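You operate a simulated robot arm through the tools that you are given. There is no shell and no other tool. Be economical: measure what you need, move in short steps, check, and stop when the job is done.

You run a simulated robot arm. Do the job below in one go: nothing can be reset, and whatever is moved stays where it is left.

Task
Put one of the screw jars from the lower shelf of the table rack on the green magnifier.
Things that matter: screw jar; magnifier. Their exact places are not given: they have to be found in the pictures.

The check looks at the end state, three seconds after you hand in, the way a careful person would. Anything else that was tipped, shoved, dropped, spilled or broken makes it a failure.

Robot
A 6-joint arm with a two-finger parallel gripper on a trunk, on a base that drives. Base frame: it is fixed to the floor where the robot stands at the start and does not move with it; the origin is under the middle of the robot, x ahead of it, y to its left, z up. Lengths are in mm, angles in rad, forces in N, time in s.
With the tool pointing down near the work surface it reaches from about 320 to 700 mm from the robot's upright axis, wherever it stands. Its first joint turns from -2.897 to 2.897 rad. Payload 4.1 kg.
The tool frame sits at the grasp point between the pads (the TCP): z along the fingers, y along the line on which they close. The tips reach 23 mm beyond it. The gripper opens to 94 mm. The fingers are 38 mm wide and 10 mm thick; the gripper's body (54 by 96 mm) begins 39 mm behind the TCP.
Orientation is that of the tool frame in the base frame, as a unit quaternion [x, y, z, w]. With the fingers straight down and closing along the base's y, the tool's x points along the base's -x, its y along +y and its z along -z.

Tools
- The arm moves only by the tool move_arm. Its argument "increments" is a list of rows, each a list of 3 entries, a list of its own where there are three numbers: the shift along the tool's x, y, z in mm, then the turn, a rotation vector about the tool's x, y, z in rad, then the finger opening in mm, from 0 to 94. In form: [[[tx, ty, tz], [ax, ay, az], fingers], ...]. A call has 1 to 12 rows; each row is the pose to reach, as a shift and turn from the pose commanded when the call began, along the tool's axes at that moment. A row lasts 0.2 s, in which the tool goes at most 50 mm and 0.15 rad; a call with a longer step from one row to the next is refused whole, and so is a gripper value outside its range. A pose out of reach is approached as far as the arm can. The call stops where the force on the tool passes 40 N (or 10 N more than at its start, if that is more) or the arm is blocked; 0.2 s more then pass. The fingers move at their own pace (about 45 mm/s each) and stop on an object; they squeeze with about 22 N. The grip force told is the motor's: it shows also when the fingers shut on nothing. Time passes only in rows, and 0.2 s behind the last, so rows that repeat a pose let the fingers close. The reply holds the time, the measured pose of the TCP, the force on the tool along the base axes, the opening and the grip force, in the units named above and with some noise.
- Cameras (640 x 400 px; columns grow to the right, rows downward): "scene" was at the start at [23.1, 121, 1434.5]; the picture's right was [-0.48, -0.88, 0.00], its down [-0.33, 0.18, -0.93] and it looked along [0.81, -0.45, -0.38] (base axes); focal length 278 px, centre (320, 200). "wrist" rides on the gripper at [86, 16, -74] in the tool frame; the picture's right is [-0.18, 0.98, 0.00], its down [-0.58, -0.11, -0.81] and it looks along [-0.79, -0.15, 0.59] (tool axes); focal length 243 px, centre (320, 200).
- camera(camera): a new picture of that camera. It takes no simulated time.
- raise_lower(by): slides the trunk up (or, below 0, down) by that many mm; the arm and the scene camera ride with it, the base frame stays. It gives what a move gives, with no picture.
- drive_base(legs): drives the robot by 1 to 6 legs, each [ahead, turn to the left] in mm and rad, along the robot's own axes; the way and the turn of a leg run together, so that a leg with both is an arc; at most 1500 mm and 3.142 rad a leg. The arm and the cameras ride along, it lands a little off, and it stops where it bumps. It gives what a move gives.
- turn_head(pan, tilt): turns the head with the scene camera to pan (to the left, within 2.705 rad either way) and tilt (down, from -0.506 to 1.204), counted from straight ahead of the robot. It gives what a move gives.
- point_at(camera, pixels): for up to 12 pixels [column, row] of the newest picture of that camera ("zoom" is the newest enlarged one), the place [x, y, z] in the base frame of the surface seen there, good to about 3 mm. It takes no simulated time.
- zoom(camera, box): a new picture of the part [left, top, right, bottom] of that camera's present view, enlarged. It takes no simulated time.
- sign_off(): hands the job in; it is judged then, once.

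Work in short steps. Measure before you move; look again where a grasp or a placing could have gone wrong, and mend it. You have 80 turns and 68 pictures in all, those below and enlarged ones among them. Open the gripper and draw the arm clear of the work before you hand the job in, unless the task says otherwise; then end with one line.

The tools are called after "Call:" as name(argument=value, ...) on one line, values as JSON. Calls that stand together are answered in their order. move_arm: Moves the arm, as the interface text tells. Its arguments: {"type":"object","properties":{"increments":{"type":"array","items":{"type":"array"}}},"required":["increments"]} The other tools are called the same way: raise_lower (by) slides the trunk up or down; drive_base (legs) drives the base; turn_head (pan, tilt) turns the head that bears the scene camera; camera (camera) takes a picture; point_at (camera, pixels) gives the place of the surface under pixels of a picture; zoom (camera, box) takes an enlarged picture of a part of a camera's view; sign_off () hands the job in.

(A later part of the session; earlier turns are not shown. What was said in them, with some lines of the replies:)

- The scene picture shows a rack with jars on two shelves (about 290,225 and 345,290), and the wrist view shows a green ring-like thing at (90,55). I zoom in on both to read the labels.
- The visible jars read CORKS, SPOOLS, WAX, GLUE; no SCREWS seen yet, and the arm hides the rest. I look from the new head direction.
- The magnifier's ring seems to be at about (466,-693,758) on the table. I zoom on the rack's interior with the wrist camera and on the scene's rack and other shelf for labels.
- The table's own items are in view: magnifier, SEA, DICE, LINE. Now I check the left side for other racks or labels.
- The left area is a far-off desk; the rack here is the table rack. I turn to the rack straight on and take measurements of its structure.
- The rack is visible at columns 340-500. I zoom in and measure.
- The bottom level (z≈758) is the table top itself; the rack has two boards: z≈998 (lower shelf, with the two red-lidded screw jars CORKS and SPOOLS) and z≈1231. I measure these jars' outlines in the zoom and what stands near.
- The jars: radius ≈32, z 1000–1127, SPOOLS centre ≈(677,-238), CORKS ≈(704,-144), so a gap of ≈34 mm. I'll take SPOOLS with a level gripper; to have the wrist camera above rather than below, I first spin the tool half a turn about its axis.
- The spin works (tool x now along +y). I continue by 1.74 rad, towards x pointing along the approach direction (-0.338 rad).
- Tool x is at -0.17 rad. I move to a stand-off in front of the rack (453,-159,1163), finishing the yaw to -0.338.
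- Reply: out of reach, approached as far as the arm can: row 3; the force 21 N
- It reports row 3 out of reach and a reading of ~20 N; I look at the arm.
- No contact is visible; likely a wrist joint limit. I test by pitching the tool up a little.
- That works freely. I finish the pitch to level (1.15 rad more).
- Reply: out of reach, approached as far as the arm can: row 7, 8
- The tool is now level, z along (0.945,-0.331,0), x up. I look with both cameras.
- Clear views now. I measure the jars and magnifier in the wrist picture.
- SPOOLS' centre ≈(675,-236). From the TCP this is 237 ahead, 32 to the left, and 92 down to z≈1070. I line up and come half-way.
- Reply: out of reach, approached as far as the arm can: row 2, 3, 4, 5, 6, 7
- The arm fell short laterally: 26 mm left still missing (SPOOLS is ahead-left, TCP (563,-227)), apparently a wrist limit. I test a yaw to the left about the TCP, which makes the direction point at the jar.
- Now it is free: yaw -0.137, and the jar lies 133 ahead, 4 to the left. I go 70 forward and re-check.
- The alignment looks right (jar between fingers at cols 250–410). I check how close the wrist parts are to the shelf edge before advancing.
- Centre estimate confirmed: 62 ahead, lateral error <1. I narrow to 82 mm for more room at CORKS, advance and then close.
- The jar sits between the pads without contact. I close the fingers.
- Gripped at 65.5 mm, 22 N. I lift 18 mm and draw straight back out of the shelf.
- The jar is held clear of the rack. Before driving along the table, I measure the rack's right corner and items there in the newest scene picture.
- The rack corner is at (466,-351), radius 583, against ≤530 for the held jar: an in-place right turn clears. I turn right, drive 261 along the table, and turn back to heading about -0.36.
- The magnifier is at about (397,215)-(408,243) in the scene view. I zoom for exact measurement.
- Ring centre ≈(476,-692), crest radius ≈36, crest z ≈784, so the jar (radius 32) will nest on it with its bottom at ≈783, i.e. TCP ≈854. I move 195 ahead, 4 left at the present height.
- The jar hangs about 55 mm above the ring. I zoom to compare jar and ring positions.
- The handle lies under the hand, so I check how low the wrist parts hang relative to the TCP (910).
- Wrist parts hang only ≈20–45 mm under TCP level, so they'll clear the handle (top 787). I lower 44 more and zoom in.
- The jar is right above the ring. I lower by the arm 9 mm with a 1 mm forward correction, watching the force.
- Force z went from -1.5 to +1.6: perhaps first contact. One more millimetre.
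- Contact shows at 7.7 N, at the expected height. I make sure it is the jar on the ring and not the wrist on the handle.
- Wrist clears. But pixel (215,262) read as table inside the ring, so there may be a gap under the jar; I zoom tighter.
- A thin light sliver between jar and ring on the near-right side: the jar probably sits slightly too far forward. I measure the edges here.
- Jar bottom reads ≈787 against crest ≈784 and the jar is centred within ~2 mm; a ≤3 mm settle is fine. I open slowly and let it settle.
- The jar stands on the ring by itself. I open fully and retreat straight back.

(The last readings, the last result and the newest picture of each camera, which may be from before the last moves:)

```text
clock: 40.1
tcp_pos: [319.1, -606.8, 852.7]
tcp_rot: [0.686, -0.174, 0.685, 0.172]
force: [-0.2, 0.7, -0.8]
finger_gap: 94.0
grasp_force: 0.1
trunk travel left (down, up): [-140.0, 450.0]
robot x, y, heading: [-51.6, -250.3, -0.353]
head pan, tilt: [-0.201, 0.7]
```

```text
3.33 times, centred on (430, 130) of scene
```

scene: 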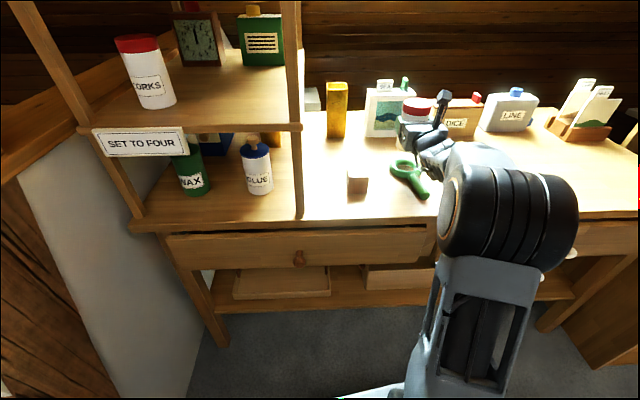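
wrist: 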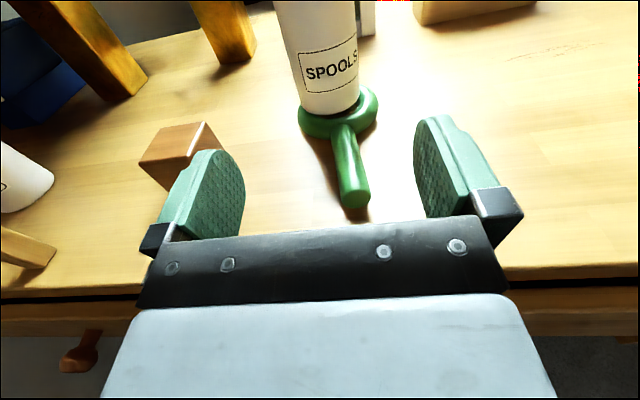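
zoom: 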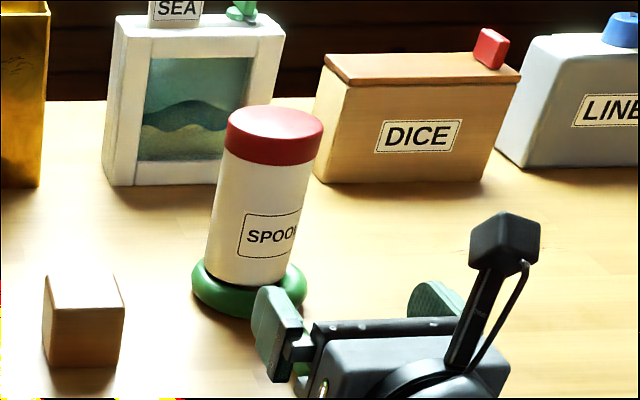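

The jar stands on the magnifier but seems to lean a few degrees to the right in the scene view. I measure its sides and seat.

Call:
point_at(camera="zoom", pixels=[[268, 175], [245, 275], [222, 180], [212, 250], [310, 175], [285, 270], [275, 120], [235, 118], [318, 130], [228, 302], [255, 297], [298, 280]])

Call:
zoom(camera="wrist", box=[270, 60, 410, 220])

Call:
zoom(camera="scene", box=[400, 90, 440, 170])

```text
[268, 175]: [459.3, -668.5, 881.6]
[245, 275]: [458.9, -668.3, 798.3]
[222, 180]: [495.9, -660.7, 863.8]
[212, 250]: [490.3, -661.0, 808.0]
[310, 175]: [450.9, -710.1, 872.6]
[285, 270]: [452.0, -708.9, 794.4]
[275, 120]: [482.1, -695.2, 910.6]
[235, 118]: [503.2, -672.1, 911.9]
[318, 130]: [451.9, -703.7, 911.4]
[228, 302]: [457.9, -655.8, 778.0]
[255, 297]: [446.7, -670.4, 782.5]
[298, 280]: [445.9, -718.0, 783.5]
```

```text
2.50 times, centred on (340, 140) of wrist
```

zoom: 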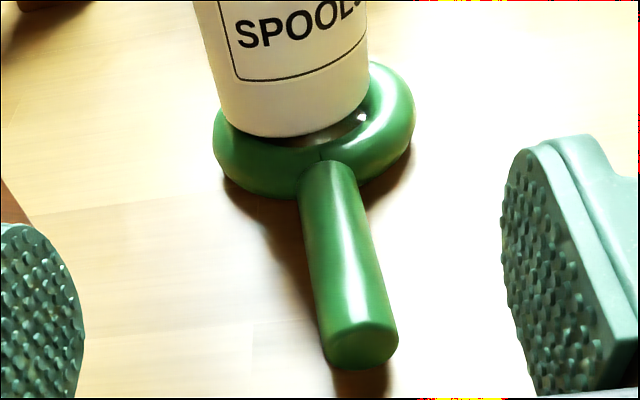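

```text
5.00 times, centred on (420, 130) of scene
```

zoom: 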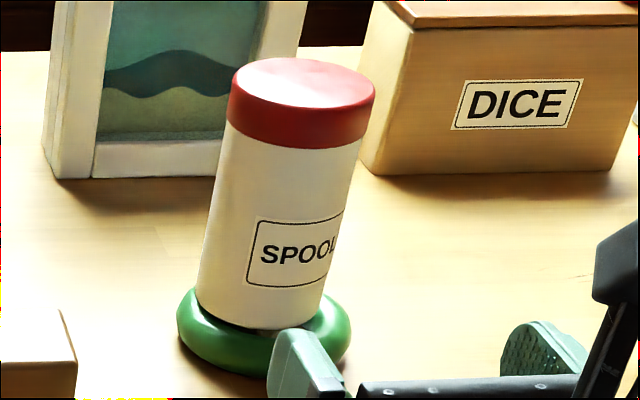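

The jar looks offset a few mm on the ring (hole visible at right/near side). I measure ring and jar in the wrist zoom.

Call:
zoom(camera="wrist", box=[290, 70, 390, 140])

```text
5.71 times, centred on (340, 105) of wrist
```

zoom: 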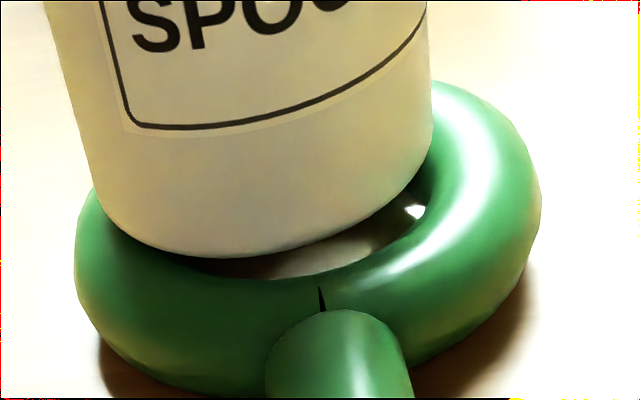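

Call:
point_at(camera="zoom", pixels=[[420, 130], [455, 95], [500, 140], [538, 200], [470, 230], [400, 270], [320, 290], [200, 285], [110, 240], [80, 230], [230, 250], [428, 165]])

Call:
point_at(camera="zoom", pixels=[[100, 180], [140, 230], [330, 232], [400, 190], [426, 130], [415, 60], [75, 60], [240, 230], [240, 150], [300, 262], [190, 330], [500, 310]])

```text
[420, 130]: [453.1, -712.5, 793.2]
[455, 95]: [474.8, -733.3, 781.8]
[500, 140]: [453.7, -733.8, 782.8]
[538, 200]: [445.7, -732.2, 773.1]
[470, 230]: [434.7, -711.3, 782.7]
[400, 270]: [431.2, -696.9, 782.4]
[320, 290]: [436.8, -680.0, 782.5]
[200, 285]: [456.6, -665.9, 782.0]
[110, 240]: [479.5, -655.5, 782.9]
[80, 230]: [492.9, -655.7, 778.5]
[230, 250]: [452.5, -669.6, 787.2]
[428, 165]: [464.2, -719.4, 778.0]
```

```text
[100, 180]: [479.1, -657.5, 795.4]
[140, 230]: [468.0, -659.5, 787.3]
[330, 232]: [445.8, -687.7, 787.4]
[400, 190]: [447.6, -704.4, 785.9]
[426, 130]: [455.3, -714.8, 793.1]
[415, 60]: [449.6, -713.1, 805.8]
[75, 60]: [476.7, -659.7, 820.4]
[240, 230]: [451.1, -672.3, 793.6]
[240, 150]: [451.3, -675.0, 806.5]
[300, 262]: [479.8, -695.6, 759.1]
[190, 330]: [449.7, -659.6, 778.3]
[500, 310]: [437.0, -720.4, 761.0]
```

Fit: ring centre ≈(473,-695), jar centre ≈(478,-690): the jar sits ~7 mm too far left, with a slight lean. I'll regrip it and re-seat it centrally: first go back in around it.

Call:
move_arm(increments=[[[0, -2, 40], [0, 0, 0], 94], [[0, -2, 80], [0, 0, 0], 94], [[0, -2, 110], [0, 0, 0], 94], [[0, -2, 140], [0, 0, 0], 94], [[0, -2, 160], [0, 0, 0], 94], [[0, -2, 180], [0, 0, 0], 94], [[0, -2, 180], [0, 0, 0], 94]])

Call:
camera(camera="wrist")

```text
clock: 41.7
tcp_pos: [476.9, -689.5, 854.3]
tcp_rot: [0.686, -0.174, 0.685, 0.173]
force: [0.1, -0.7, 0.4]
finger_gap: 94.1
grasp_force: 0.0
trunk travel left (down, up): [-140.0, 450.0]
robot x, y, heading: [-49.0, -255.3, -0.354]
head pan, tilt: [-0.201, 0.7]
```

```text
25 pictures are left
```

wrist: 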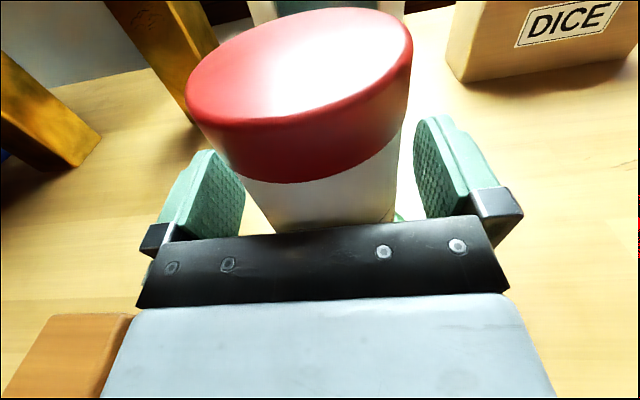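

The jar is between the pads again. I close gradually.

Call:
move_arm(increments=[[[0, 0, 0], [0, 0, 0], 80], [[0, 0, 0], [0, 0, 0], 72], [[0, 0, 0], [0, 0, 0], 68], [[0, 0, 0], [0, 0, 0], 64], [[0, 0, 0], [0, 0, 0], 50], [[0, 0, 0], [0, 0, 0], 50], [[0, 0, 0], [0, 0, 0], 50]])

Call:
move_arm(increments=[[[4, 0, 0], [0, 0, 0], 50], [[8, 0, 0], [0, 0, 0], 50], [[14, 0, 0], [0, 0, 0], 50], [[14, 0, 0], [0, 0, 0], 50]])

Call:
zoom(camera="scene", box=[390, 90, 460, 180])

```text
clock: 43.3
tcp_pos: [477.5, -689.0, 854.8]
tcp_rot: [0.686, -0.172, 0.686, 0.172]
force: [-0.6, 0.2, 0.9]
finger_gap: 65.1
grasp_force: 22.1
trunk travel left (down, up): [-140.0, 450.0]
robot x, y, heading: [-48.5, -254.7, -0.358]
head pan, tilt: [-0.201, 0.7]
```

```text
clock: 44.3
tcp_pos: [476.2, -689.0, 866.0]
tcp_rot: [0.686, -0.173, 0.685, 0.172]
force: [-0.8, -0.3, -1.6]
finger_gap: 65.1
grasp_force: 22.0
trunk travel left (down, up): [-140.0, 450.0]
robot x, y, heading: [-45.6, -254.4, -0.358]
head pan, tilt: [-0.201, 0.7]
```

```text
4.44 times, centred on (425, 135) of scene
```

zoom: 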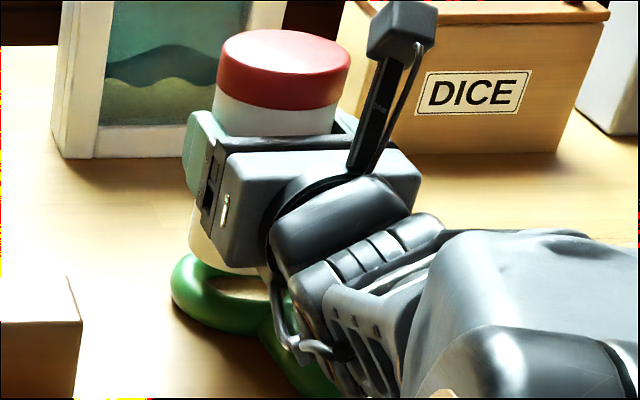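

Lifted cleanly (the ring stays). I shift 6.5 mm right and 1 mm back, then lower stepwise.

Call:
move_arm(increments=[[[0, 3, -1], [0, 0, 0], 50], [[0, 6.5, -1], [0, 0, 0], 50], [[-4, 6.5, -1], [0, 0, 0], 50], [[-8, 6.5, -1], [0, 0, 0], 50], [[-10, 6.5, -1], [0, 0, 0], 50]])

Call:
move_arm(increments=[[[-1, 0, 0], [0, 0, 0], 50], [[-2, 0, 0], [0, 0, 0], 50], [[-2, 0, 0], [0, 0, 0], 50]])

```text
clock: 45.5
tcp_pos: [473.0, -693.5, 856.6]
tcp_rot: [0.687, -0.173, 0.685, 0.171]
force: [-0.4, -0.1, -1.6]
finger_gap: 65.4
grasp_force: 22.2
trunk travel left (down, up): [-140.0, 450.0]
robot x, y, heading: [-50.8, -255.0, -0.354]
head pan, tilt: [-0.201, 0.7]
```

```text
clock: 46.3
tcp_pos: [473.4, -693.9, 855.8]
tcp_rot: [0.686, -0.173, 0.685, 0.172]
force: [0.5, -0.6, -1.9]
finger_gap: 65.1
grasp_force: 22.7
trunk travel left (down, up): [-140.0, 450.0]
robot x, y, heading: [-50.6, -253.5, -0.356]
head pan, tilt: [-0.201, 0.7]
```

No contact yet at ≈855.5; I go down 2 mm more.

Call:
move_arm(increments=[[[-1, 0, 0], [0, 0, 0], 50], [[-2, 0, 0], [0, 0, 0], 50], [[-2, 0, 0], [0, 0, 0], 50]])

Call:
zoom(camera="scene", box=[400, 138, 430, 168])

```text
clock: 47.1
tcp_pos: [472.9, -695.1, 854.3]
tcp_rot: [0.685, -0.172, 0.687, 0.173]
force: [0.5, -0.9, 4.6]
finger_gap: 65.2
grasp_force: 22.2
trunk travel left (down, up): [-140.0, 450.0]
robot x, y, heading: [-50.3, -245.5, -0.353]
head pan, tilt: [-0.201, 0.7]
```

```text
13.33 times, centred on (415, 153) of scene
```

zoom: 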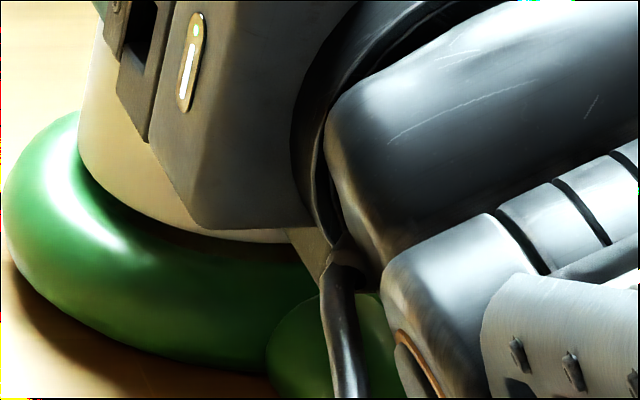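

Contact (4.6 N), and the light gap is gone: well seated. I open slowly and retreat.

Call:
move_arm(increments=[[[0, 0, 0], [0, 0, 0], 65], [[0, 0, 0], [0, 0, 0], 66], [[0, 0, 0], [0, 0, 0], 67], [[0, 0, 0], [0, 0, 0], 69], [[0, 0, 0], [0, 0, 0], 73], [[0, 0, 0], [0, 0, 0], 80], [[0, 0, 0], [0, 0, 0], 88], [[0, 0, 0], [0, 0, 0], 94], [[0, 0, 0], [0, 0, 0], 94]])

Call:
camera(camera="wrist")

```text
clock: 49.1
tcp_pos: [473.0, -694.6, 854.2]
tcp_rot: [0.686, -0.173, 0.685, 0.173]
force: [-0.7, 0.2, 0.5]
finger_gap: 93.7
grasp_force: 0.1
trunk travel left (down, up): [-140.0, 450.0]
robot x, y, heading: [-51.2, -250.9, -0.358]
head pan, tilt: [-0.201, 0.7]
```

```text
22 pictures are left
```

wrist: 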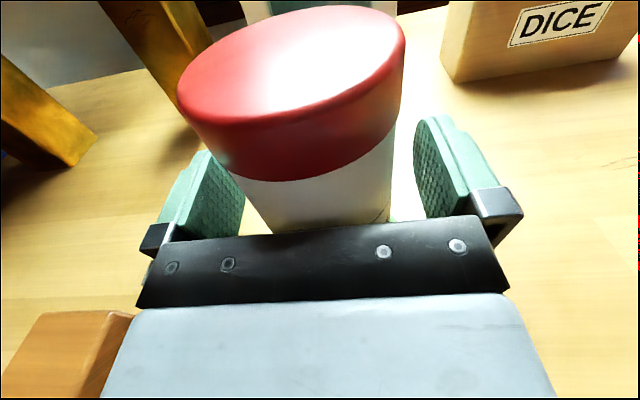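

The jar stands free between the pads. I retreat straight back and check.

Call:
move_arm(increments=[[[0, 0, -15], [0, 0, 0], 94], [[0, 0, -35], [0, 0, 0], 94], [[0, 0, -65], [0, 0, 0], 94], [[0, 0, -100], [0, 0, 0], 94], [[0, 0, -140], [0, 0, 0], 94], [[0, 0, -180], [0, 0, 0], 94]])

Call:
zoom(camera="wrist", box=[270, 40, 410, 180])

Call:
zoom(camera="scene", box=[380, 70, 480, 190])

```text
clock: 50.5
tcp_pos: [314.1, -610.6, 852.6]
tcp_rot: [0.686, -0.173, 0.686, 0.173]
force: [0.0, -0.1, 0.3]
finger_gap: 93.8
grasp_force: 0.1
trunk travel left (down, up): [-140.0, 450.0]
robot x, y, heading: [-48.3, -255.2, -0.356]
head pan, tilt: [-0.201, 0.7]
```

```text
2.86 times, centred on (340, 110) of wrist
```

zoom: 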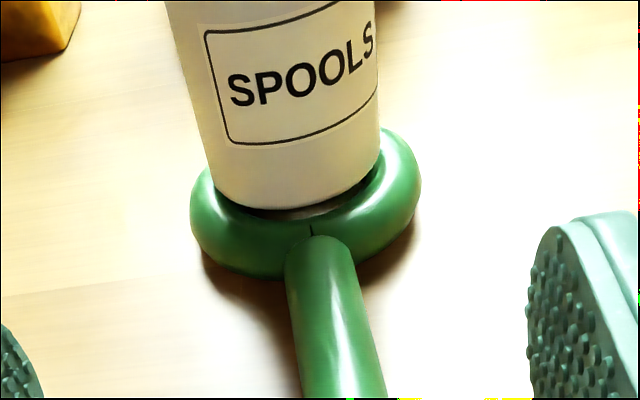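

```text
3.33 times, centred on (430, 130) of scene
```

zoom: 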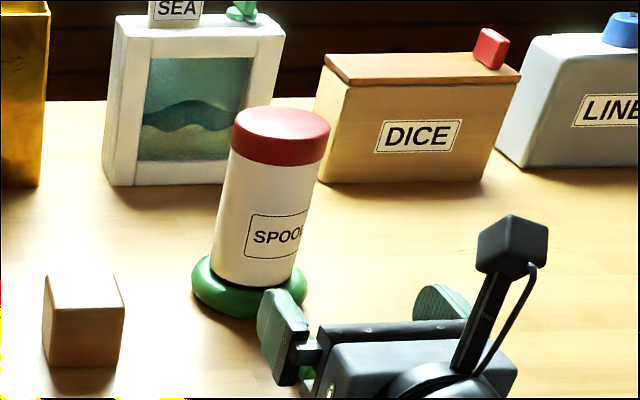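

The jar is now centred and upright on the ring, everything else is in place. I raise the trunk so the hand is well clear, and take a final look.

Call:
raise_lower(by=150)

Call:
camera(camera="scene")

```text
clock: 52.3
tcp_pos: [313.6, -607.7, 1001.7]
tcp_rot: [0.686, -0.173, 0.685, 0.173]
force: [0.0, 0.5, -0.4]
finger_gap: 94.1
grasp_force: 0.0
trunk travel left (down, up): [-290.0, 300.0]
robot x, y, heading: [-51.0, -251.2, -0.354]
head pan, tilt: [-0.201, 0.7]
```

```text
19 pictures are left
```

scene: 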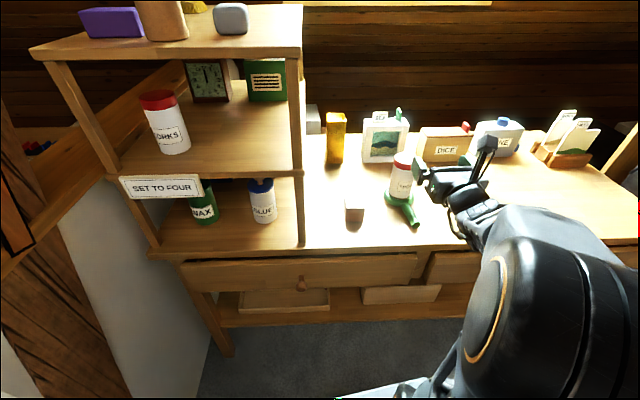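

The jar stands on the magnifier, the rest is undisturbed, and the arm is clear with the gripper open. I hand in.

Call:
sign_off()

```text
The job is handed in.
```

The SPOOLS screw jar from the rack's lower shelf now stands upright on the ring of the green magnifier; nothing else looked disturbed in the last picture, and the gripper is open and clear.
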